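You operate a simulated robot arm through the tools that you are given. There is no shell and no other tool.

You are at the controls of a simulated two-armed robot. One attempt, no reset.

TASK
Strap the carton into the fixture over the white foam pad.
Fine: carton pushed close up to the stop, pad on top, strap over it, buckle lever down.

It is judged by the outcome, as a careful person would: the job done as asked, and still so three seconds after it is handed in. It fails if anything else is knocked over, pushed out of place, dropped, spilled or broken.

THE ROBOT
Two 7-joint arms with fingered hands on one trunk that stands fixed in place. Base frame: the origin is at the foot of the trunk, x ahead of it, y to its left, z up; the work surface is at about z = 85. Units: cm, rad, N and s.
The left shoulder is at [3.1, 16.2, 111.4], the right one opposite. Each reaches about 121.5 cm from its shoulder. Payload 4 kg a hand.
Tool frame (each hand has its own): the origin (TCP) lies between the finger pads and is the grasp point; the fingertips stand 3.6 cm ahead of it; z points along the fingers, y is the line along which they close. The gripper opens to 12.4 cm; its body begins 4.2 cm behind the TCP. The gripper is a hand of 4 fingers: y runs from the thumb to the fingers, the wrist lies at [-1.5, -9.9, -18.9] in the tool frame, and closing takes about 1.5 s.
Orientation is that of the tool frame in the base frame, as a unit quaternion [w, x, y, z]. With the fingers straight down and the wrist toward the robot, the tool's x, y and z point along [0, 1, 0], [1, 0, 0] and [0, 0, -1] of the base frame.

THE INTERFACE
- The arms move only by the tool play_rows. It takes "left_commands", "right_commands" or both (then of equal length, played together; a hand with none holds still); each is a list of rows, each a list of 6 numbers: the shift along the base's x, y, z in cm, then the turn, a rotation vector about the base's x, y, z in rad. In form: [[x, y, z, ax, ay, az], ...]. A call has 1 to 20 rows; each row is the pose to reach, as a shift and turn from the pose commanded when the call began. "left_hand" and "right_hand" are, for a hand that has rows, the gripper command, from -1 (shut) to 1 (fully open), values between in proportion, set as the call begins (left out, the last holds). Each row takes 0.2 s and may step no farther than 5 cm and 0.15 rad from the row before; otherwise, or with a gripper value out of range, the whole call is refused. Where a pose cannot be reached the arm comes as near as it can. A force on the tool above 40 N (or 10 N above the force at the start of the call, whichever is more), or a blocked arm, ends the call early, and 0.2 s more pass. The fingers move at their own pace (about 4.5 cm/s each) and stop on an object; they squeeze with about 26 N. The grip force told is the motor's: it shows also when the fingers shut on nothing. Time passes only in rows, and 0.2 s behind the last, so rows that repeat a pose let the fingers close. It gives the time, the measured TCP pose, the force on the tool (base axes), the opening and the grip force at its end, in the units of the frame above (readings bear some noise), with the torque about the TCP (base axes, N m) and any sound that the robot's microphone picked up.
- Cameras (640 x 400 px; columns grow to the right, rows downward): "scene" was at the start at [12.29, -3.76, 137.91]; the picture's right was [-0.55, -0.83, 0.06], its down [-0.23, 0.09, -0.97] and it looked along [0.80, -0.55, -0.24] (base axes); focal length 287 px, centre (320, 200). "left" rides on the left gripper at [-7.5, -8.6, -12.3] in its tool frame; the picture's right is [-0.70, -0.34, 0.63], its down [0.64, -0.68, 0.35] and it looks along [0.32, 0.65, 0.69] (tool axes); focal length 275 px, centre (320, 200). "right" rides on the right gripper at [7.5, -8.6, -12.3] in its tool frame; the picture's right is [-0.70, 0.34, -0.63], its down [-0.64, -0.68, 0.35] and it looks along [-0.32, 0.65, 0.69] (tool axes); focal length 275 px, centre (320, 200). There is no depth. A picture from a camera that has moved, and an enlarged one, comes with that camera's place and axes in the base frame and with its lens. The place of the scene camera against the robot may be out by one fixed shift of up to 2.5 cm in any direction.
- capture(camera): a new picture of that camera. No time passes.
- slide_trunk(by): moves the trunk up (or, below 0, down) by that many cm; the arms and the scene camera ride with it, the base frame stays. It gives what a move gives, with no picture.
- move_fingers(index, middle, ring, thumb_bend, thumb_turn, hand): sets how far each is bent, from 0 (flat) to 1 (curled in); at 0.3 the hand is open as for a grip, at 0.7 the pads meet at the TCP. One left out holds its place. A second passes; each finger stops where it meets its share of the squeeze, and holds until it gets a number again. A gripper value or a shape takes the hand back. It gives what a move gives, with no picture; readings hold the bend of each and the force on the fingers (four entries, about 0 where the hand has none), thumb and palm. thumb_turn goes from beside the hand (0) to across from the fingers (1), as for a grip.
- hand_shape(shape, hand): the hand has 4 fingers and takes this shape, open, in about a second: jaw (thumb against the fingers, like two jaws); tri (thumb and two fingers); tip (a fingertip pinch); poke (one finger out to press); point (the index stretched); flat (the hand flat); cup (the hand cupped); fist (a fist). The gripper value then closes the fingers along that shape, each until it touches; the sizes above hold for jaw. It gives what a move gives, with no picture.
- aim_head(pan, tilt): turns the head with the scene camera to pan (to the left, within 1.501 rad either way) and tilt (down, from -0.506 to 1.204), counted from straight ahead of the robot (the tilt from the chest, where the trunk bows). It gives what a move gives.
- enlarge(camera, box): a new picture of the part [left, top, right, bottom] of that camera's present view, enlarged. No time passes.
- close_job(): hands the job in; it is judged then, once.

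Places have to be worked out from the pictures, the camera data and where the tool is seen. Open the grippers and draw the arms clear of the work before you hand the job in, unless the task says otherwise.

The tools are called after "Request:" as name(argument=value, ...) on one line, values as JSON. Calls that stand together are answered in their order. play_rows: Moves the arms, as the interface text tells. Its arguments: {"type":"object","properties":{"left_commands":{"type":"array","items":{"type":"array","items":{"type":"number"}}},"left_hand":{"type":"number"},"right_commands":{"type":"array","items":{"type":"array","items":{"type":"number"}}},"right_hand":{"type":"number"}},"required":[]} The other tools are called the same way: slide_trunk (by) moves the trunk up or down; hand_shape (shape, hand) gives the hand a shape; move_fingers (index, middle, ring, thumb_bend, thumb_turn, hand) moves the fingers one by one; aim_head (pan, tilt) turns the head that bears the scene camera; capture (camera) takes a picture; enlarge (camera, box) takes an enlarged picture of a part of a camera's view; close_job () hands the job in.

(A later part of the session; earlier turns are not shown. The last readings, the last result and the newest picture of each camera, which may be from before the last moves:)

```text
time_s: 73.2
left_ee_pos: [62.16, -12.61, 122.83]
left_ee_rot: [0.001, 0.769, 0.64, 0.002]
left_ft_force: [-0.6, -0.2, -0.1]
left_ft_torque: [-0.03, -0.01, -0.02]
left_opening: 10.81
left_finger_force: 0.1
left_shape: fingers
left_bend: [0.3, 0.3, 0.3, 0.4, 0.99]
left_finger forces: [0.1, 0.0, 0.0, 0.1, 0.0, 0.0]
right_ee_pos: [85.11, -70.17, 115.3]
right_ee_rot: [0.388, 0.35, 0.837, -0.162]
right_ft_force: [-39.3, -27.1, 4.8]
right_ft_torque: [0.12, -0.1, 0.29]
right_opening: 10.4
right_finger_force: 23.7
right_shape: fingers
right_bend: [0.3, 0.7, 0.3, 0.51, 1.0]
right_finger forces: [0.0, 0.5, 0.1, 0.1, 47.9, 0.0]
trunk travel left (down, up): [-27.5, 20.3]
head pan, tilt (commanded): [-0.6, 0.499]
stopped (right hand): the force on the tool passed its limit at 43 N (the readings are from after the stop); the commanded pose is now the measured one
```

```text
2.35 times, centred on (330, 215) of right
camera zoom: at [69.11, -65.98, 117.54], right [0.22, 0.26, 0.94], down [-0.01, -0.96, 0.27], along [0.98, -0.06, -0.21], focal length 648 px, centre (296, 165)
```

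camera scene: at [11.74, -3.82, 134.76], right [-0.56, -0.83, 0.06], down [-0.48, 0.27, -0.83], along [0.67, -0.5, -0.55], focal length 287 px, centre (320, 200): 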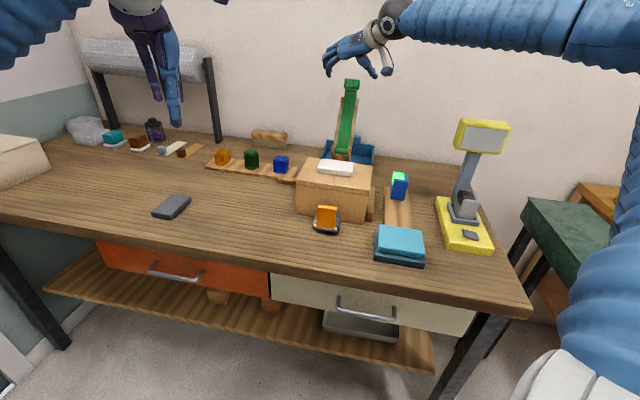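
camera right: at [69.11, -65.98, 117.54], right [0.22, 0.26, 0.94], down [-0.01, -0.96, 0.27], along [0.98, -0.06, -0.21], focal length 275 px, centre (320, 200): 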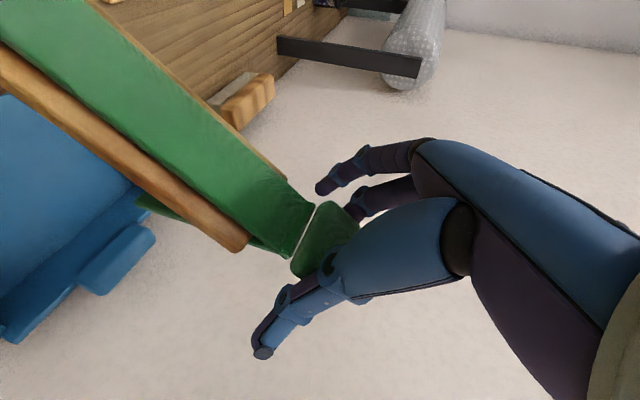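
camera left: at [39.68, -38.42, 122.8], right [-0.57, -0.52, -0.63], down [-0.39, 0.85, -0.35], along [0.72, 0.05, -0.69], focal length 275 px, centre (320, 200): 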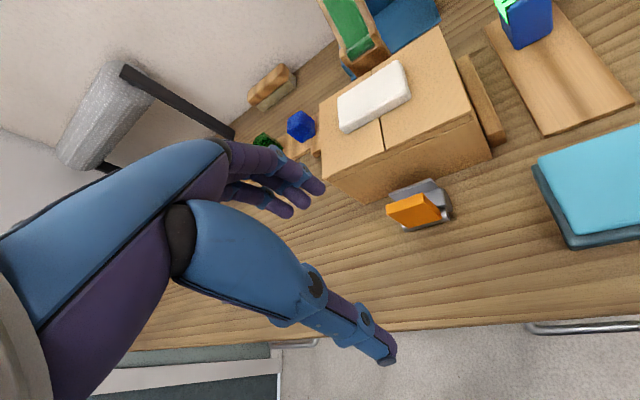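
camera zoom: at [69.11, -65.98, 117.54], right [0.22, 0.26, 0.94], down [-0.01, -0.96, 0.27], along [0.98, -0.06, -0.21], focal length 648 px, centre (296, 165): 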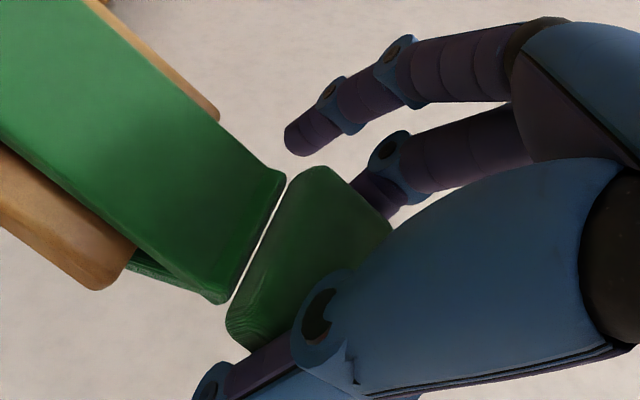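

The block sits too deep in the hand, so the thumb's middle joint met it instead of the pad. I reopen the two digits and back off about 2.5 cm along the finger direction, re-centring on w.

Request:
move_fingers(hand="right", index=0.3, middle=0.3, ring=0.3, thumb_bend=0.3, thumb_turn=1.0)

Request:
play_rows(right_commands=[[0, 0.5, 0.5, 0, 0, 0], [-0.5, 1.2, 1.1, 0, 0, 0], [-0.9, 1.8, 1.6, 0, 0, 0], [-0.9, 1.8, 1.6, 0, 0, 0]])

Request:
capture(camera="right")

Request:
enlarge(camera="scene", box=[315, 50, 395, 120])

```text
time_s: 74.2
left_ee_pos: [62.49, -12.69, 122.63]
left_ee_rot: [-0.001, 0.768, 0.64, 0.0]
left_ft_force: [-0.2, -0.5, -0.6]
left_ft_torque: [0.01, 0.0, 0.0]
left_opening: 10.83
left_finger_force: 0.1
left_shape: fingers
left_bend: [0.3, 0.3, 0.3, 0.4, 0.99]
left_finger forces: [0.0, 0.0, 0.1, 0.0, 0.0, 0.1]
right_ee_pos: [85.7, -69.67, 115.22]
right_ee_rot: [0.388, 0.349, 0.838, -0.161]
right_ft_force: [-0.9, 0.0, -0.2]
right_ft_torque: [0.03, -0.02, -0.02]
right_opening: 12.3
right_finger_force: 0.0
right_shape: fingers
right_bend: [0.3, 0.3, 0.3, 0.3, 0.98]
right_finger forces: [0.0, 0.1, 0.0, 0.0, 0.0, 0.0]
trunk travel left (down, up): [-27.5, 20.3]
head pan, tilt (commanded): [-0.6, 0.499]
```

```text
time_s: 75.2
left_ee_pos: [62.41, -12.74, 122.59]
left_ee_rot: [0.001, 0.769, 0.639, -0.001]
left_ft_force: [0.0, 0.7, -0.1]
left_ft_torque: [0.0, -0.04, -0.01]
left_opening: 10.82
left_finger_force: 0.0
left_shape: fingers
left_bend: [0.3, 0.3, 0.3, 0.4, 0.99]
left_finger forces: [0.1, 0.1, 0.1, 0.1, 0.1, 0.0]
right_ee_pos: [84.78, -67.99, 116.8]
right_ee_rot: [0.387, 0.348, 0.838, -0.162]
right_ft_force: [0.5, 0.5, -0.2]
right_ft_torque: [0.0, -0.02, -0.01]
right_opening: 12.33
right_finger_force: 0.0
right_shape: fingers
right_bend: [0.3, 0.3, 0.3, 0.3, 0.98]
right_finger forces: [0.0, 0.0, 0.1, 0.0, 0.1, 0.1]
trunk travel left (down, up): [-27.5, 20.3]
head pan, tilt (commanded): [-0.6, 0.499]
```

```text
taken
camera right: at [68.64, -63.86, 119.04], right [0.22, 0.26, 0.94], down [0.0, -0.96, 0.27], along [0.98, -0.06, -0.21], focal length 275 px, centre (320, 200)
```

right: 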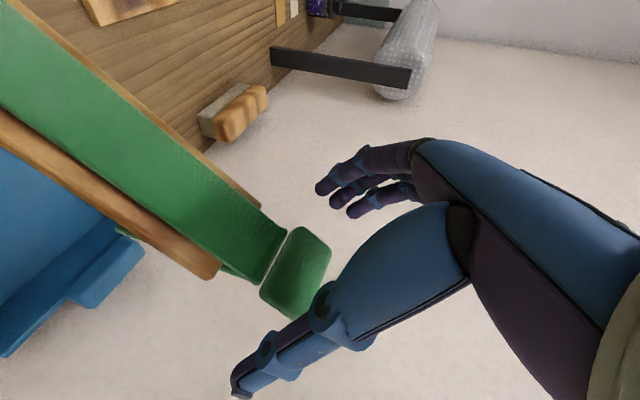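

```text
5.71 times, centred on (355, 85) of scene
camera zoom: at [11.77, -3.77, 134.75], right [-0.56, -0.83, 0.06], down [-0.48, 0.27, -0.83], along [0.67, -0.5, -0.55], focal length 1637 px, centre (120, 857)
```

zoom: 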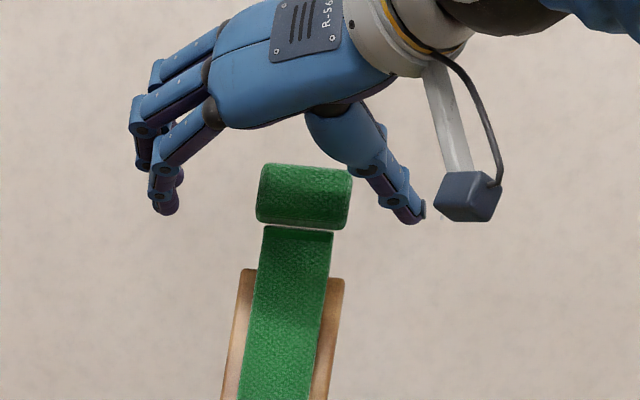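

The block now lies nearer the fingertips and roughly centred between thumb and fingers. I close the middle finger and thumb part-way and look.

Request:
move_fingers(hand="right", middle=0.48, thumb_bend=0.48)

Request:
capture(camera="right")

Request:
enlarge(camera="scene", box=[315, 50, 395, 120])

```text
time_s: 76.2
left_ee_pos: [62.46, -12.61, 122.71]
left_ee_rot: [0.0, 0.769, 0.639, 0.0]
left_ft_force: [-0.1, -0.5, 0.2]
left_ft_torque: [0.03, 0.0, -0.01]
left_opening: 10.84
left_finger_force: 0.2
left_shape: fingers
left_bend: [0.3, 0.3, 0.3, 0.4, 0.99]
left_finger forces: [0.0, 0.0, 0.0, 0.0, 0.0, 0.0]
right_ee_pos: [84.7, -67.95, 116.94]
right_ee_rot: [0.389, 0.348, 0.837, -0.161]
right_ft_force: [-6.5, -1.9, 1.9]
right_ft_torque: [-0.1, 0.09, -0.12]
right_opening: 10.31
right_finger_force: 3.7
right_shape: fingers
right_bend: [0.3, 0.48, 0.3, 0.46, 0.99]
right_finger forces: [0.0, 0.1, 0.0, 0.0, 6.4, 0.1]
trunk travel left (down, up): [-27.5, 20.3]
head pan, tilt (commanded): [-0.6, 0.499]
```

```text
taken
camera right: at [68.56, -63.87, 119.11], right [0.21, 0.26, 0.94], down [0.0, -0.96, 0.27], along [0.98, -0.06, -0.21], focal length 275 px, centre (320, 200)
```

right: 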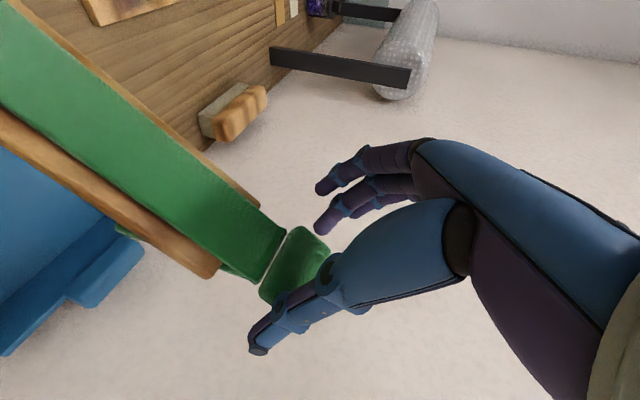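

```text
5.71 times, centred on (355, 85) of scene
camera zoom: at [11.69, -3.76, 134.76], right [-0.56, -0.83, 0.06], down [-0.48, 0.27, -0.83], along [0.67, -0.5, -0.55], focal length 1637 px, centre (120, 857)
```

zoom: 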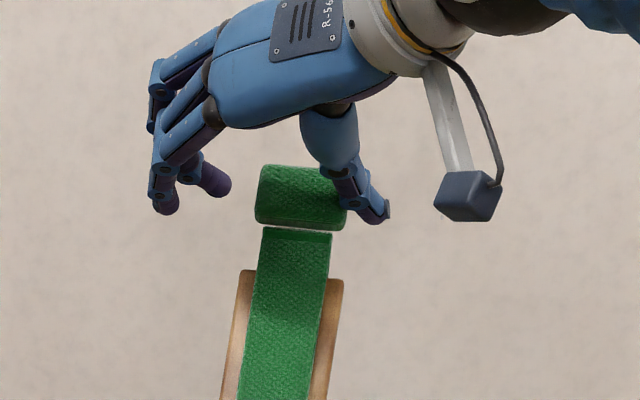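

The thumb now touches the block with its end segment while the middle finger is still about 2.5 cm away, so the hand should move about 1 cm toward −w. I shift and then close both digits.

Request:
play_rows(right_commands=[[-0.35, -0.35, 0, 0, 0, 0], [-0.7, -0.7, 0, 0, 0, 0], [-0.7, -0.7, 0, 0, 0, 0]])

Request:
move_fingers(hand="right", middle=0.7, thumb_bend=0.52)

Request:
capture(camera="right")

Request:
enlarge(camera="scene", box=[315, 50, 395, 120])

```text
time_s: 77.0
left_ee_pos: [62.59, -12.58, 122.6]
left_ee_rot: [0.0, 0.769, 0.639, 0.0]
left_ft_force: [-0.2, -0.4, -0.8]
left_ft_torque: [0.01, -0.01, -0.01]
left_opening: 10.81
left_finger_force: 0.0
left_shape: fingers
left_bend: [0.3, 0.3, 0.3, 0.4, 0.99]
left_finger forces: [0.1, 0.0, 0.0, 0.0, 0.1, 0.0]
right_ee_pos: [84.16, -68.64, 116.92]
right_ee_rot: [0.389, 0.347, 0.838, -0.162]
right_ft_force: [-1.1, 1.0, 1.0]
right_ft_torque: [-0.01, 0.02, 0.0]
right_opening: 9.68
right_finger_force: 0.1
right_shape: fingers
right_bend: [0.3, 0.48, 0.3, 0.48, 1.0]
right_finger forces: [0.0, 0.0, 0.0, 0.0, 0.6, 0.1]
trunk travel left (down, up): [-27.5, 20.3]
head pan, tilt (commanded): [-0.6, 0.499]
```

```text
time_s: 78.0
left_ee_pos: [62.52, -12.62, 122.46]
left_ee_rot: [0.0, 0.769, 0.639, 0.0]
left_ft_force: [0.4, -0.2, -0.6]
left_ft_torque: [0.03, -0.01, -0.01]
left_opening: 10.81
left_finger_force: 0.3
left_shape: fingers
left_bend: [0.3, 0.3, 0.3, 0.4, 0.99]
left_finger forces: [0.0, 0.0, 0.0, 0.0, 0.1, 0.0]
right_ee_pos: [84.1, -68.64, 116.9]
right_ee_rot: [0.387, 0.347, 0.839, -0.161]
right_ft_force: [3.0, 3.0, 0.7]
right_ft_torque: [-0.01, 0.05, 0.04]
right_opening: 9.64
right_finger_force: 6.8
right_shape: fingers
right_bend: [0.3, 0.6, 0.3, 0.5, 1.0]
right_finger forces: [0.0, 7.8, 0.0, 0.0, 6.2, 0.0]
trunk travel left (down, up): [-27.5, 20.3]
head pan, tilt (commanded): [-0.6, 0.499]
```

```text
taken
camera right: at [67.99, -64.52, 119.06], right [0.22, 0.26, 0.94], down [0.0, -0.96, 0.27], along [0.98, -0.06, -0.21], focal length 275 px, centre (320, 200)
```

right: 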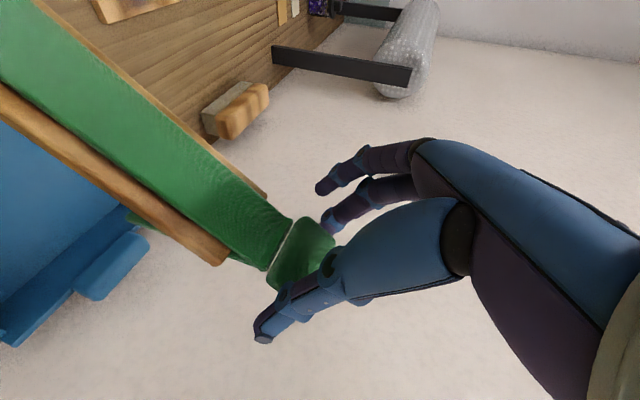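

```text
5.71 times, centred on (355, 85) of scene
camera zoom: at [11.79, -3.71, 134.76], right [-0.56, -0.83, 0.06], down [-0.48, 0.27, -0.83], along [0.67, -0.5, -0.55], focal length 1637 px, centre (120, 857)
```

zoom: 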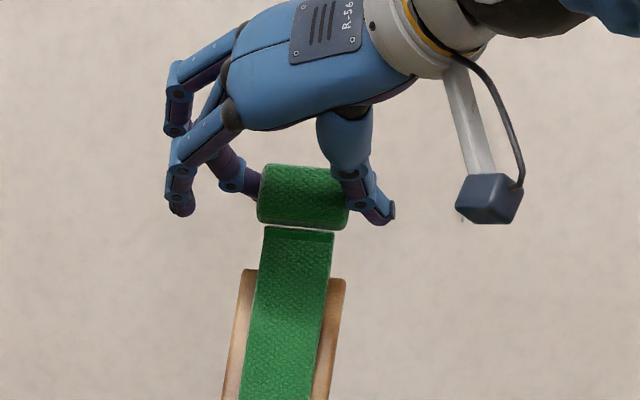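

The pinch is balanced, with middle 7.8 N and thumb 6.2 N, and the block is held. I start swinging the strap up along its arc, turning the hand with it, for the first 24°.

Request:
play_rows(right_commands=[[-0.93, 0.93, 0.83, -0.05, -0.05, 0], [-1.9, 1.9, 1.56, -0.099, -0.099, 0], [-2.9, 2.9, 2.2, -0.148, -0.148, 0], [-3.93, 3.93, 2.73, -0.197, -0.197, 0], [-4.98, 4.98, 3.17, -0.247, -0.247, 0], [-6.05, 6.05, 3.5, -0.296, -0.296, 0]])

Request:
capture(camera="right")

Request:
capture(camera="scene")

```text
time_s: 79.4
left_ee_pos: [62.53, -12.54, 122.49]
left_ee_rot: [-0.001, 0.769, 0.64, 0.0]
left_ft_force: [0.1, 0.4, 0.4]
left_ft_torque: [-0.02, 0.01, 0.0]
left_opening: 10.83
left_finger_force: 0.1
left_shape: fingers
left_bend: [0.3, 0.3, 0.3, 0.4, 0.99]
left_finger forces: [0.0, 0.1, 0.0, 0.1, 0.0, 0.0]
right_ee_pos: [78.08, -62.52, 120.43]
right_ee_rot: [0.555, 0.306, 0.738, -0.231]
right_ft_force: [2.6, 0.9, 4.1]
right_ft_torque: [-0.04, 0.01, 0.0]
right_opening: 9.6
right_finger_force: 8.1
right_shape: fingers
right_bend: [0.3, 0.6, 0.3, 0.5, 1.0]
right_finger forces: [0.1, 8.4, 0.0, 0.0, 6.8, 0.0]
trunk travel left (down, up): [-27.5, 20.3]
head pan, tilt (commanded): [-0.6, 0.499]
```

```text
taken
camera right: at [62.16, -58.69, 116.61], right [-0.05, 0.53, 0.85], down [-0.12, -0.84, 0.52], along [0.99, -0.07, 0.11], focal length 275 px, centre (320, 200)
```

right: 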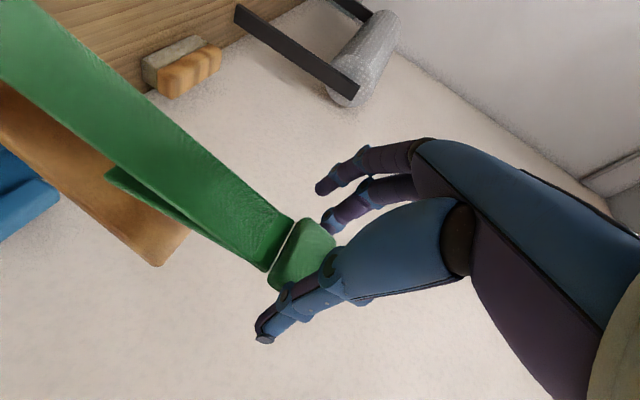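

```text
taken
camera scene: at [11.75, -3.71, 134.76], right [-0.56, -0.83, 0.06], down [-0.48, 0.27, -0.83], along [0.67, -0.5, -0.55], focal length 287 px, centre (320, 200)
```

scene: 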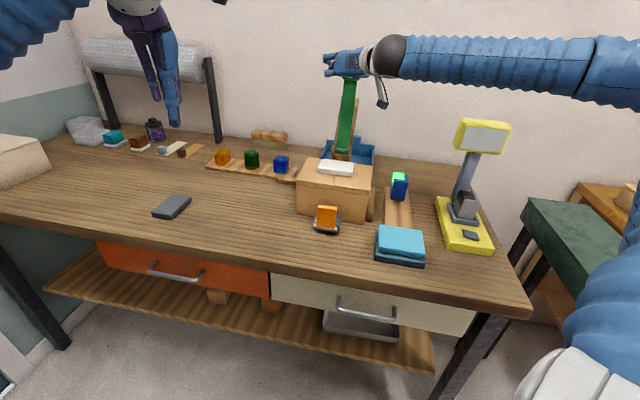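

The strap has lifted cleanly off its rest and follows the hand, at about 75° now, with the tail hanging free. I carry it on past vertical to about 98°.

Request:
play_rows(right_commands=[[-1.09, 1.09, 0.22, -0.05, -0.05, 0], [-2.18, 2.18, 0.33, -0.099, -0.099, 0], [-3.28, 3.28, 0.34, -0.148, -0.148, 0], [-4.38, 4.38, 0.24, -0.197, -0.197, 0], [-5.47, 5.47, 0.06, -0.235, -0.235, 0], [-6.55, 6.55, -0.22, -0.272, -0.272, 0]])

Request:
capture(camera="right")

Request:
enlarge(camera="scene", box=[280, 30, 420, 190])

```text
time_s: 80.8
left_ee_pos: [62.53, -12.51, 122.62]
left_ee_rot: [0.0, 0.769, 0.639, 0.001]
left_ft_force: [-0.5, 0.4, -0.1]
left_ft_torque: [-0.01, 0.01, -0.01]
left_opening: 10.85
left_finger_force: 0.1
left_shape: fingers
left_bend: [0.3, 0.3, 0.3, 0.4, 0.99]
left_finger forces: [0.0, 0.0, 0.0, 0.0, 0.0, 0.0]
right_ee_pos: [71.41, -55.87, 120.22]
right_ee_rot: [0.687, 0.256, 0.618, -0.285]
right_ft_force: [1.6, 3.6, 7.5]
right_ft_torque: [-0.13, -0.11, -0.05]
right_opening: 9.58
right_finger_force: 8.4
right_shape: fingers
right_bend: [0.3, 0.61, 0.3, 0.5, 1.0]
right_finger forces: [0.0, 8.8, 0.0, 0.0, 6.7, 0.0]
trunk travel left (down, up): [-27.5, 20.3]
head pan, tilt (commanded): [-0.6, 0.499]
```

```text
taken
camera right: at [57.26, -53.84, 111.47], right [-0.26, 0.73, 0.63], down [-0.29, -0.68, 0.68], along [0.92, -0.01, 0.38], focal length 275 px, centre (320, 200)
```

right: 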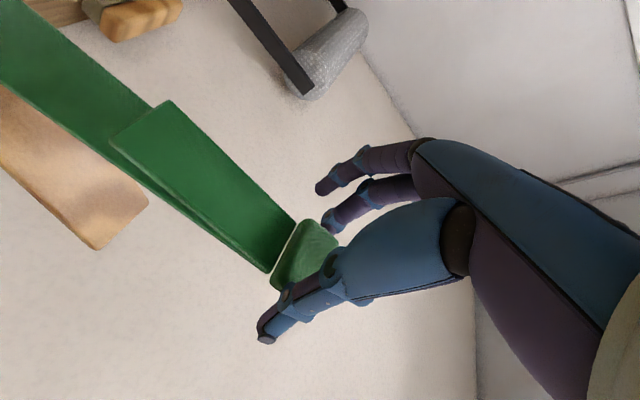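

```text
2.50 times, centred on (350, 110) of scene
camera zoom: at [11.73, -3.67, 134.77], right [-0.56, -0.83, 0.06], down [-0.48, 0.27, -0.83], along [0.67, -0.5, -0.55], focal length 716 px, centre (245, 425)
```

zoom: 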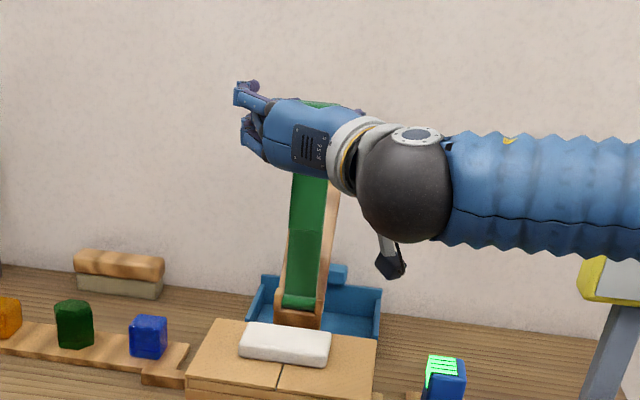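

The strap is just past vertical and its tail hangs freely on the near side. I hold the hand's tilt and lower along the arc to about 122°, letting the block pivot in the pinch.

Request:
play_rows(right_commands=[[-1.08, 1.08, -0.3, 0, 0, 0], [-2.16, 2.16, -0.68, 0, 0, 0], [-3.2, 3.2, -1.2, 0, 0, 0], [-4.24, 4.24, -1.78, 0, 0, 0], [-5.2, 5.2, -2.5, 0, 0, 0], [-6.19, 6.19, -3.27, 0, 0, 0]])

Request:
capture(camera="right")

Request:
enlarge(camera="scene", box=[270, 50, 430, 230])

```text
time_s: 82.2
left_ee_pos: [62.43, -12.57, 122.7]
left_ee_rot: [0.001, 0.769, 0.639, 0.0]
left_ft_force: [0.0, -0.8, -0.6]
left_ft_torque: [-0.01, -0.01, 0.0]
left_opening: 10.84
left_finger_force: 0.1
left_shape: fingers
left_bend: [0.3, 0.3, 0.3, 0.4, 0.99]
left_finger forces: [0.1, 0.0, 0.1, 0.0, 0.0, 0.1]
right_ee_pos: [65.19, -49.7, 116.93]
right_ee_rot: [0.685, 0.257, 0.619, -0.285]
right_ft_force: [-1.4, 3.7, 5.1]
right_ft_torque: [-0.03, -0.23, -0.09]
right_opening: 9.58
right_finger_force: 7.8
right_shape: fingers
right_bend: [0.3, 0.62, 0.3, 0.5, 1.0]
right_finger forces: [0.0, 8.5, 0.0, 0.0, 7.4, 0.0]
trunk travel left (down, up): [-27.5, 20.3]
head pan, tilt (commanded): [-0.6, 0.499]
```

```text
taken
camera right: at [51.08, -47.67, 108.19], right [-0.26, 0.73, 0.63], down [-0.29, -0.68, 0.68], along [0.92, -0.01, 0.38], focal length 275 px, centre (320, 200)
```

right: 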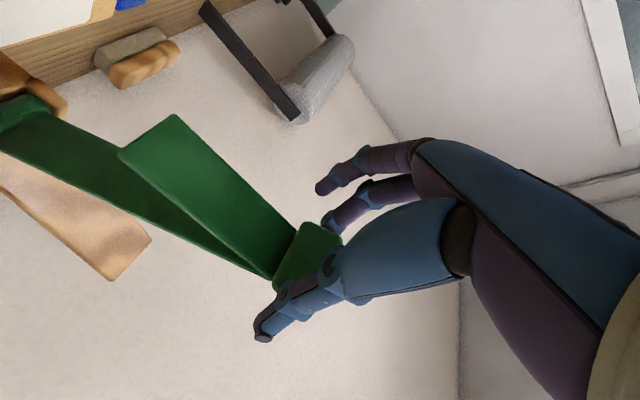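

```text
2.22 times, centred on (350, 140) of scene
camera zoom: at [11.72, -3.68, 134.76], right [-0.56, -0.83, 0.06], down [-0.48, 0.27, -0.83], along [0.67, -0.5, -0.55], focal length 637 px, centre (253, 333)
```

zoom: 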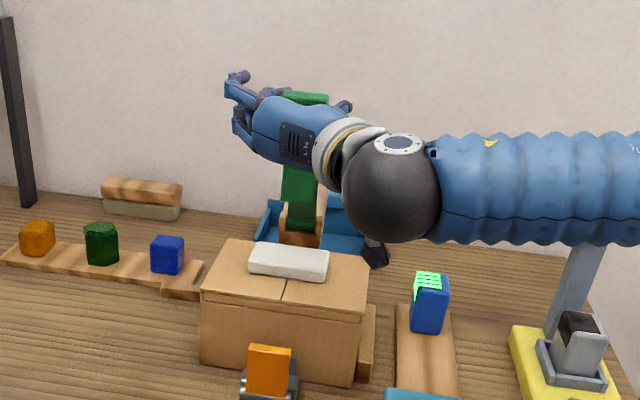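

The block pivots well in the pinch (about 8 N) and the strap is at about 122°. I keep lowering to about 146° and check where the tail is.

Request:
play_rows(right_commands=[[-0.9, 0.9, -0.9, 0, 0, 0], [-1.78, 1.78, -1.87, 0, 0, 0], [-2.6, 2.6, -2.95, 0, 0, 0], [-3.37, 3.37, -4.07, 0, 0, 0], [-4.08, 4.08, -5.3, 0, 0, 0], [-4.72, 4.72, -6.56, 0, 0, 0]])

Request:
capture(camera="right")

Request:
enlarge(camera="scene", box=[270, 70, 430, 250])

Request:
capture(camera="left")

```text
time_s: 83.6
left_ee_pos: [62.59, -12.68, 122.71]
left_ee_rot: [0.0, 0.769, 0.639, 0.0]
left_ft_force: [0.0, -0.1, 0.2]
left_ft_torque: [0.01, -0.03, -0.02]
left_opening: 10.84
left_finger_force: 0.0
left_shape: fingers
left_bend: [0.3, 0.3, 0.3, 0.4, 0.99]
left_finger forces: [0.0, 0.0, 0.0, 0.1, 0.0, 0.1]
right_ee_pos: [60.41, -45.13, 110.27]
right_ee_rot: [0.685, 0.257, 0.619, -0.285]
right_ft_force: [-2.6, 3.1, 3.2]
right_ft_torque: [0.09, -0.4, 0.05]
right_opening: 9.61
right_finger_force: 9.3
right_shape: fingers
right_bend: [0.3, 0.63, 0.3, 0.5, 0.98]
right_finger forces: [0.0, 9.8, 0.1, 0.0, 9.3, 0.0]
trunk travel left (down, up): [-27.5, 20.3]
head pan, tilt (commanded): [-0.6, 0.499]
```

```text
taken
camera right: at [46.34, -42.94, 101.62], right [-0.26, 0.73, 0.63], down [-0.29, -0.68, 0.68], along [0.92, -0.01, 0.38], focal length 275 px, centre (320, 200)
```

right: 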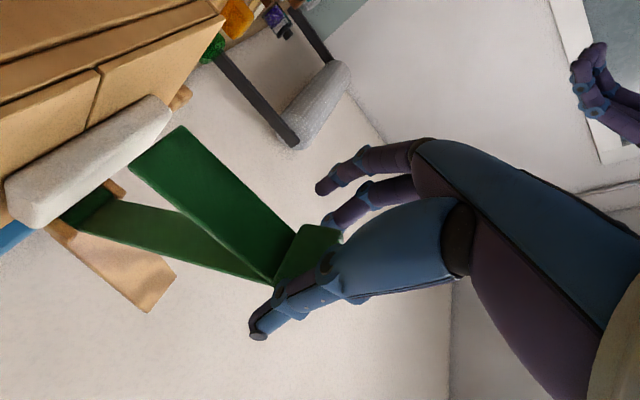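

```text
2.22 times, centred on (350, 160) of scene
camera zoom: at [11.72, -3.7, 134.76], right [-0.56, -0.83, 0.06], down [-0.48, 0.27, -0.83], along [0.67, -0.5, -0.55], focal length 637 px, centre (253, 289)
```

zoom: 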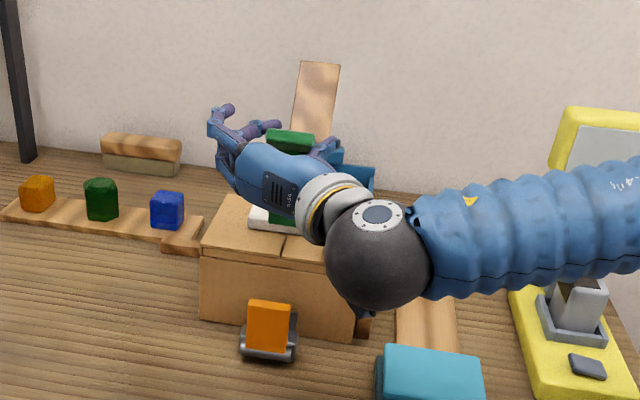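

```text
taken
camera left: at [52.77, -18.29, 134.74], right [-0.46, -0.62, -0.63], down [-0.55, 0.76, -0.35], along [0.7, 0.19, -0.69], focal length 275 px, centre (320, 200)
```

left: 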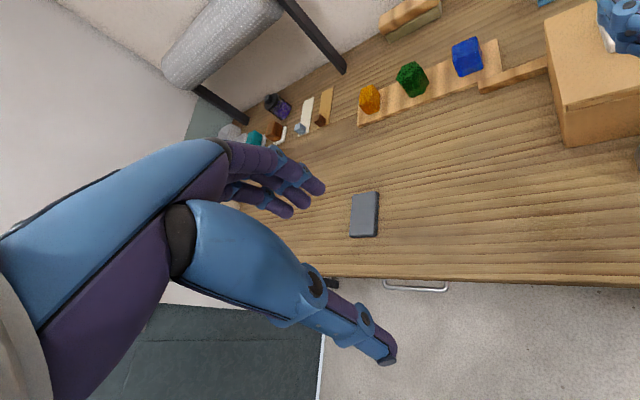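

The strap is at about 146° and its tail hangs plumb, ending about 3.6 cm above the carton and roughly 1.7 cm behind the carton's front edge. To let the tail clear that edge I raise slightly, let it settle, then lower briskly so the tail swings forward as it passes, stopping at about 166° to look.

Request:
play_rows(right_commands=[[0.9, -0.9, 1.7, 0, 0, 0], [1.82, -1.82, 3.21, 0, 0, 0], [1.82, -1.82, 3.21, 0, 0, 0], [1.82, -1.82, 3.21, 0, 0, 0], [1.82, -1.82, 3.21, 0, 0, 0], [-0.08, 0.08, -0.17, 0, 0, 0], [-1.49, 1.49, -3.99, 0, 0, 0], [-2.17, 2.17, -6.98, 0, 0, 0]])

Request:
capture(camera="right")

Request:
enlarge(camera="scene", box=[270, 70, 430, 250])

```text
time_s: 85.4
left_ee_pos: [62.29, -12.58, 122.68]
left_ee_rot: [0.0, 0.769, 0.64, 0.0]
left_ft_force: [1.0, 0.6, -0.3]
left_ft_torque: [0.0, 0.02, -0.02]
left_opening: 10.81
left_finger_force: 0.0
left_shape: fingers
left_bend: [0.3, 0.3, 0.3, 0.4, 0.99]
left_finger forces: [0.0, 0.0, 0.0, 0.0, 0.1, 0.1]
right_ee_pos: [58.69, -43.0, 103.29]
right_ee_rot: [0.685, 0.257, 0.62, -0.283]
right_ft_force: [-12.5, 6.4, 4.8]
right_ft_torque: [0.12, -0.71, 0.05]
right_opening: 9.88
right_finger_force: 15.4
right_shape: fingers
right_bend: [0.3, 0.64, 0.3, 0.49, 0.96]
right_finger forces: [0.0, 15.5, 0.1, 0.1, 14.7, 0.0]
right hand out of reach, approached as far as the arm can: row 8
trunk travel left (down, up): [-27.5, 20.3]
head pan, tilt (commanded): [-0.6, 0.499]
```

```text
taken
camera right: at [44.46, -40.8, 94.51], right [-0.26, 0.73, 0.63], down [-0.29, -0.68, 0.68], along [0.92, -0.01, 0.38], focal length 275 px, centre (320, 200)
```

right: 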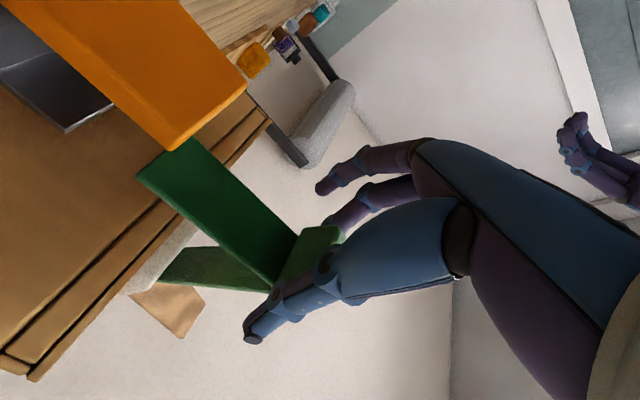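

```text
2.22 times, centred on (350, 160) of scene
camera zoom: at [11.64, -3.67, 134.77], right [-0.56, -0.82, 0.06], down [-0.48, 0.27, -0.83], along [0.67, -0.5, -0.55], focal length 637 px, centre (253, 289)
```

zoom: 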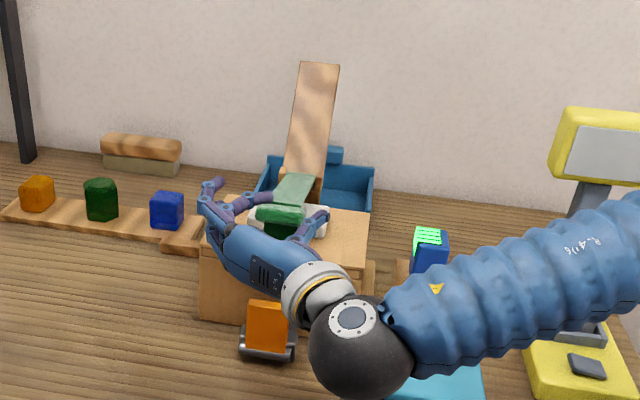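

The tail swung over the edge and now hangs in front of the carton's front face. I lower the block further to about 174° while tipping the hand downward to stay within reach.

Request:
play_rows(right_commands=[[-0.1, 0.1, -0.3, 0.077, 0.077, 0], [-0.2, 0.2, -0.7, 0.153, 0.153, 0], [-0.35, 0.35, -1.1, 0.23, 0.23, 0], [-0.45, 0.45, -1.5, 0.306, 0.306, 0], [-0.57, 0.57, -1.9, 0.38, 0.38, 0], [-0.57, 0.57, -1.9, 0.38, 0.38, 0]])

Request:
capture(camera="right")

Request:
enlarge(camera="scene", box=[270, 90, 430, 250])

```text
time_s: 86.8
left_ee_pos: [62.62, -12.53, 122.61]
left_ee_rot: [0.0, 0.769, 0.64, 0.001]
left_ft_force: [0.1, 0.7, -0.6]
left_ft_torque: [0.02, 0.0, 0.02]
left_opening: 10.82
left_finger_force: 0.0
left_shape: fingers
left_bend: [0.3, 0.3, 0.3, 0.4, 0.99]
left_finger forces: [0.0, 0.1, 0.1, 0.0, 0.1, 0.1]
right_ee_pos: [58.26, -42.57, 101.12]
right_ee_rot: [0.495, 0.324, 0.78, -0.205]
right_ft_force: [0.0, 1.1, -0.1]
right_ft_torque: [0.01, -0.01, 0.0]
right_opening: 9.0
right_finger_force: 0.0
right_shape: fingers
right_bend: [0.3, 0.67, 0.3, 0.52, 1.0]
right_finger forces: [0.0, 0.1, 0.1, 0.0, 0.1, 0.0]
right hand out of reach, approached as far as the arm can: row 1, 2, 3
trunk travel left (down, up): [-27.5, 20.3]
head pan, tilt (commanded): [-0.6, 0.499]
```

```text
taken
camera right: at [42.1, -38.38, 99.65], right [0.04, 0.44, 0.9], down [-0.07, -0.9, 0.44], along [1.0, -0.08, -0.01], focal length 275 px, centre (320, 200)
```

right: 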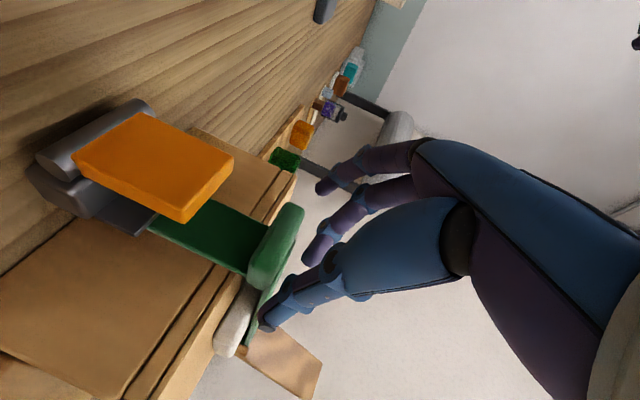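

```text
2.50 times, centred on (350, 170) of scene
camera zoom: at [11.79, -3.76, 134.75], right [-0.56, -0.83, 0.06], down [-0.48, 0.27, -0.83], along [0.67, -0.5, -0.55], focal length 716 px, centre (245, 275)
```

zoom: 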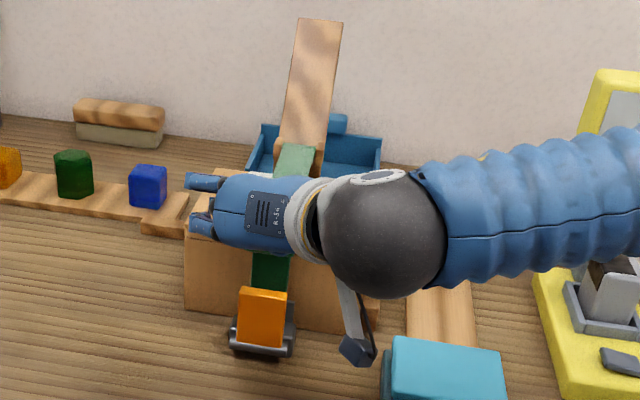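

The strap has come down onto the pad and slipped free of the pinch, and the tail hangs toward the buckle. I open the right hand and draw it back away from the strap.

Request:
move_fingers(hand="right", index=0.3, middle=0.3, ring=0.3, thumb_bend=0.3, thumb_turn=1.0)

Request:
play_rows(right_commands=[[-0.6, 0.6, 1.5, 0, 0, 0], [-1.5, 1.5, 4, 0, 0, 0], [-3.0, 3.0, 6, 0, 0, 0], [-5, 2.5, 8, 0, 0, 0], [-7, 0, 10, 0, 0, 0], [-8, -4, 11, 0, 0, 0], [-8, -8, 12, 0, 0, 0], [-8, -8, 12, 0, 0, 0]])

Request:
capture(camera="right")

Request:
capture(camera="scene")

Request:
enlarge(camera="scene", box=[280, 140, 390, 245])

```text
time_s: 87.8
left_ee_pos: [62.53, -12.84, 122.55]
left_ee_rot: [0.0, 0.769, 0.64, -0.001]
left_ft_force: [0.6, 0.1, -0.1]
left_ft_torque: [0.02, 0.0, -0.05]
left_opening: 10.83
left_finger_force: 0.0
left_shape: fingers
left_bend: [0.3, 0.3, 0.3, 0.4, 0.99]
left_finger forces: [0.0, 0.0, 0.1, 0.0, 0.0, 0.0]
right_ee_pos: [58.29, -42.44, 101.37]
right_ee_rot: [0.497, 0.323, 0.779, -0.206]
right_ft_force: [-0.3, 0.5, 0.5]
right_ft_torque: [0.04, -0.01, -0.01]
right_opening: 12.32
right_finger_force: 0.0
right_shape: fingers
right_bend: [0.3, 0.3, 0.3, 0.3, 0.98]
right_finger forces: [0.1, 0.0, 0.1, 0.0, 0.0, 0.1]
trunk travel left (down, up): [-27.5, 20.3]
head pan, tilt (commanded): [-0.6, 0.499]
```

```text
time_s: 89.6
left_ee_pos: [62.48, -12.63, 122.74]
left_ee_rot: [0.001, 0.769, 0.639, 0.0]
left_ft_force: [0.5, -1.1, 0.3]
left_ft_torque: [-0.07, -0.03, -0.02]
left_opening: 10.85
left_finger_force: 0.1
left_shape: fingers
left_bend: [0.3, 0.3, 0.3, 0.4, 0.99]
left_finger forces: [0.0, 0.0, 0.1, 0.0, 0.0, 0.0]
right_ee_pos: [51.03, -51.09, 113.67]
right_ee_rot: [0.496, 0.322, 0.779, -0.207]
right_ft_force: [1.1, -0.6, 0.4]
right_ft_torque: [0.02, -0.03, -0.01]
right_opening: 12.32
right_finger_force: 0.1
right_shape: fingers
right_bend: [0.3, 0.3, 0.3, 0.3, 0.98]
right_finger forces: [0.0, 0.1, 0.0, 0.1, 0.0, 0.0]
right hand out of reach, approached as far as the arm can: row 2, 3, 4, 5, 6, 7, 8
trunk travel left (down, up): [-27.5, 20.3]
head pan, tilt (commanded): [-0.6, 0.499]
```

```text
taken
camera right: at [34.85, -46.85, 112.1], right [0.04, 0.44, 0.9], down [-0.07, -0.9, 0.44], along [1.0, -0.08, -0.01], focal length 275 px, centre (320, 200)
```

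right: 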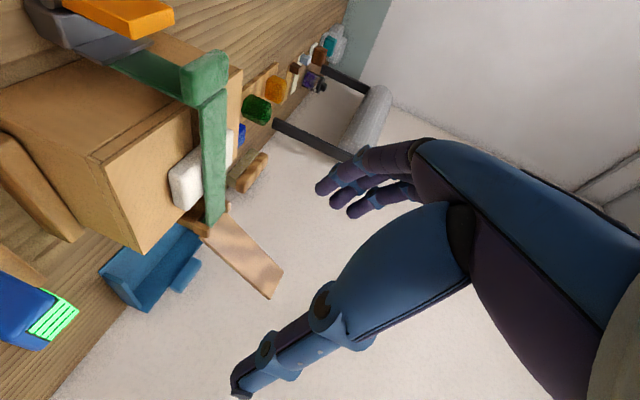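

```text
taken
camera scene: at [11.76, -3.61, 134.78], right [-0.56, -0.82, 0.06], down [-0.48, 0.27, -0.83], along [0.67, -0.5, -0.55], focal length 287 px, centre (320, 200)
```

scene: 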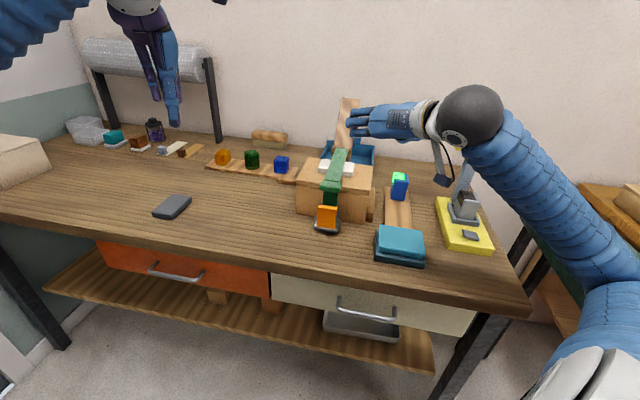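

```text
3.81 times, centred on (335, 192) of scene
camera zoom: at [11.76, -3.61, 134.78], right [-0.56, -0.82, 0.06], down [-0.48, 0.27, -0.83], along [0.67, -0.5, -0.55], focal length 1092 px, centre (263, 229)
```

zoom: 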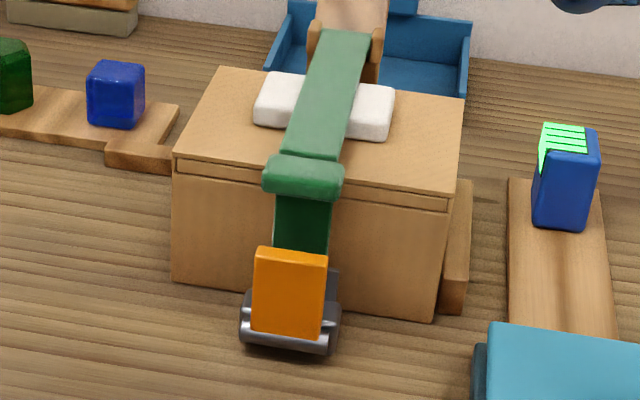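

The strap now lies across the pad with its tail hanging down the carton's front behind the lever. I zoom in on where the tail ends relative to the buckle plate.

Request:
enlarge(camera="right", box=[20, -10, 250, 130])

Request:
enlarge(camera="scene", box=[310, 180, 360, 240])

```text
refused: -10 is not a number from 0 to 400
```

```text
6.67 times, centred on (335, 210) of scene
camera zoom: at [11.76, -3.61, 134.78], right [-0.56, -0.82, 0.06], down [-0.48, 0.27, -0.83], along [0.67, -0.5, -0.55], focal length 1910 px, centre (220, 133)
```

zoom: 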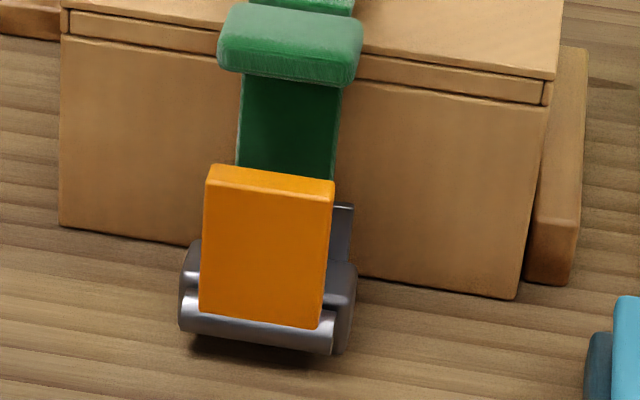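

Request:
enlarge(camera="right", box=[20, 0, 240, 130])

```text
2.91 times, centred on (130, 65) of right
camera zoom: at [34.85, -46.85, 112.1], right [0.04, 0.44, 0.9], down [-0.07, -0.9, 0.44], along [1.0, -0.08, -0.01], focal length 801 px, centre (873, 593)
```

zoom: 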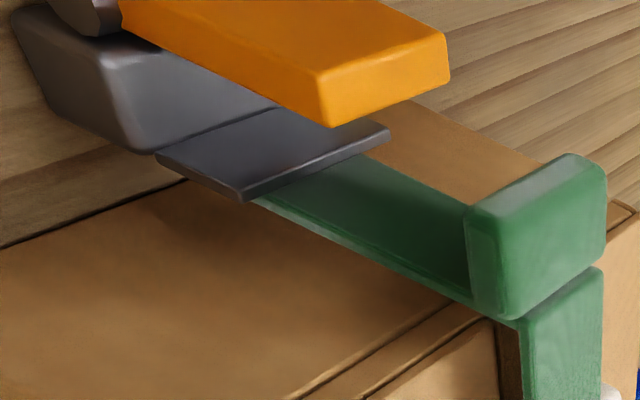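

The tail tucks down between the carton and the buckle's upright plate, as the fixed strap length dictates. The carton is too close for the 7 cm lever to fold toward it, so it should fold forward and down. I'll hook it from behind with the left index finger, so I make a pointing hand first and view it.

Request:
hand_shape(shape="point", hand="left")

Request:
capture(camera="left")

Request:
enlarge(camera="scene", box=[90, 0, 240, 140])

```text
time_s: 90.5
left_ee_pos: [62.63, -12.65, 122.65]
left_ee_rot: [0.0, 0.769, 0.639, 0.0]
left_ft_force: [0.4, -0.3, -0.4]
left_ft_torque: [0.01, 0.02, 0.0]
left_opening: 11.62
left_finger_force: 0.0
left_shape: point
left_bend: [0.32, 1.0, 1.0, 1.0, 0.89]
left_finger forces: [0.0, 0.0, 0.0, 0.0, 0.1, 0.0]
right_ee_pos: [50.98, -51.14, 113.59]
right_ee_rot: [0.496, 0.323, 0.779, -0.206]
right_ft_force: [-0.2, 0.4, -0.2]
right_ft_torque: [-0.01, 0.0, 0.02]
right_opening: 12.32
right_finger_force: 0.1
right_shape: fingers
right_bend: [0.3, 0.3, 0.3, 0.3, 0.98]
right_finger forces: [0.1, 0.0, 0.1, 0.0, 0.0, 0.1]
trunk travel left (down, up): [-27.5, 20.3]
head pan, tilt (commanded): [-0.6, 0.499]
```

```text
taken
camera left: at [52.8, -18.31, 134.73], right [-0.46, -0.62, -0.63], down [-0.55, 0.76, -0.35], along [0.7, 0.19, -0.69], focal length 275 px, centre (320, 200)
```

left: 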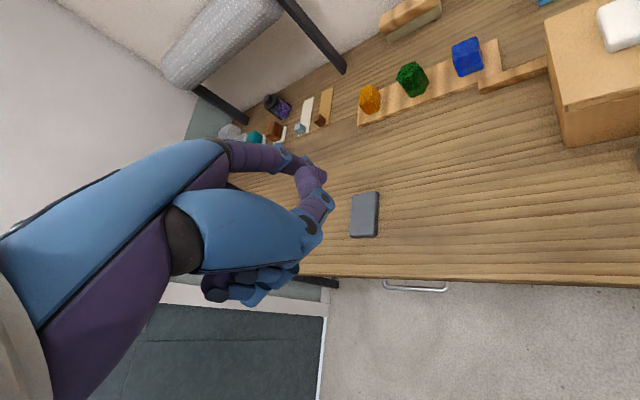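

```text
2.86 times, centred on (165, 70) of scene
camera zoom: at [11.75, -3.72, 134.76], right [-0.56, -0.83, 0.06], down [-0.48, 0.27, -0.83], along [0.67, -0.5, -0.55], focal length 819 px, centre (763, 571)
```

zoom: 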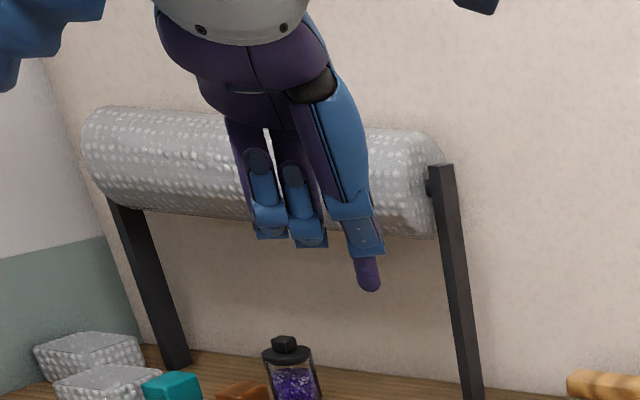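

The curled thumb blocks the index in the ready-made shape, so I set the fingers individually: index as in an open grip, middle and ring curled, thumb open. Meanwhile I turn the right hand back to fingers-down on the right side, where its camera sees the buckle well.

Request:
move_fingers(hand="left", index=0.3, middle=1.0, ring=1.0, thumb_bend=0.1, thumb_turn=1.0)

Request:
play_rows(right_commands=[[-0.3, -0.5, 0, 0.1, 0.1, 0], [-0.6, -1.1, 0, 0.2, 0.2, 0], [-0.9, -1.6, 0, 0.3, 0.3, 0], [-1.2, -2.2, 0, 0.4, 0.4, 0], [-1.5, -2.7, 0, 0.5, 0.5, 0], [-1.8, -3.3, -1, 0.6, 0.6, 0], [-2.1, -3.8, -3, 0.7, 0.7, 0], [-2.5, -4.4, -5, 0.803, 0.803, 0], [-2.5, -4.4, -6.6, 0.803, 0.803, 0], [-2.5, -4.4, -6.6, 0.803, 0.803, 0]])

Request:
capture(camera="right")

Request:
capture(camera="left")

```text
time_s: 91.5
left_ee_pos: [62.45, -12.69, 122.61]
left_ee_rot: [-0.001, 0.769, 0.639, 0.0]
left_ft_force: [0.6, -0.2, -0.5]
left_ft_torque: [0.01, -0.01, -0.03]
left_opening: 11.75
left_finger_force: 0.0
left_shape: fingers
left_bend: [0.3, 1.0, 1.0, 0.1, 0.96]
left_finger forces: [0.0, 0.1, 0.1, 0.0, 0.0, 0.1]
right_ee_pos: [51.08, -51.11, 113.69]
right_ee_rot: [0.495, 0.324, 0.78, -0.205]
right_ft_force: [0.9, -0.3, -0.1]
right_ft_torque: [-0.01, 0.0, 0.02]
right_opening: 12.33
right_finger_force: 0.0
right_shape: fingers
right_bend: [0.3, 0.3, 0.3, 0.3, 0.98]
right_finger forces: [0.0, 0.0, 0.0, 0.1, 0.1, 0.1]
trunk travel left (down, up): [-27.5, 20.3]
head pan, tilt (commanded): [-0.6, 0.499]
```

```text
time_s: 93.7
left_ee_pos: [62.53, -12.64, 122.6]
left_ee_rot: [0.0, 0.769, 0.64, 0.0]
left_ft_force: [-0.1, 0.2, -0.2]
left_ft_torque: [-0.01, -0.03, 0.02]
left_opening: 11.78
left_finger_force: 0.1
left_shape: fingers
left_bend: [0.3, 1.0, 1.0, 0.1, 0.96]
left_finger forces: [0.1, 0.0, 0.0, 0.0, 0.0, 0.0]
right_ee_pos: [48.5, -55.44, 107.03]
right_ee_rot: [-0.001, 0.383, 0.924, -0.001]
right_ft_force: [-0.4, 0.8, -0.8]
right_ft_torque: [-0.02, 0.02, 0.01]
right_opening: 12.31
right_finger_force: 0.2
right_shape: fingers
right_bend: [0.3, 0.3, 0.3, 0.3, 0.98]
right_finger forces: [0.1, 0.1, 0.0, 0.0, 0.0, 0.0]
trunk travel left (down, up): [-27.5, 20.3]
head pan, tilt (commanded): [-0.6, 0.499]
```

```text
taken
camera right: at [37.13, -56.14, 119.33], right [0.73, -0.25, 0.63], down [-0.03, -0.94, -0.35], along [0.68, 0.24, -0.69], focal length 275 px, centre (320, 200)
```

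right: 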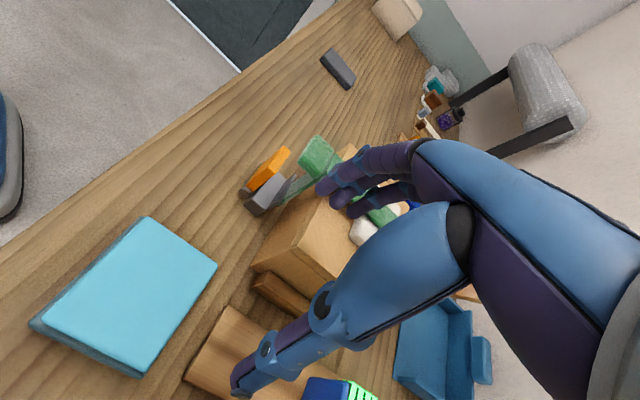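

```text
taken
camera left: at [52.81, -18.33, 134.73], right [-0.46, -0.62, -0.63], down [-0.55, 0.76, -0.35], along [0.7, 0.19, -0.69], focal length 275 px, centre (320, 200)
```

left: 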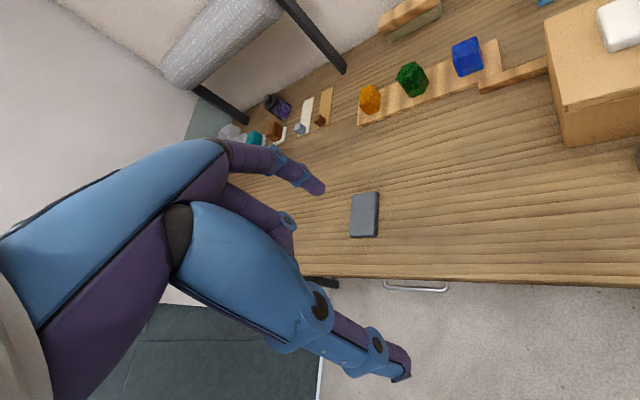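

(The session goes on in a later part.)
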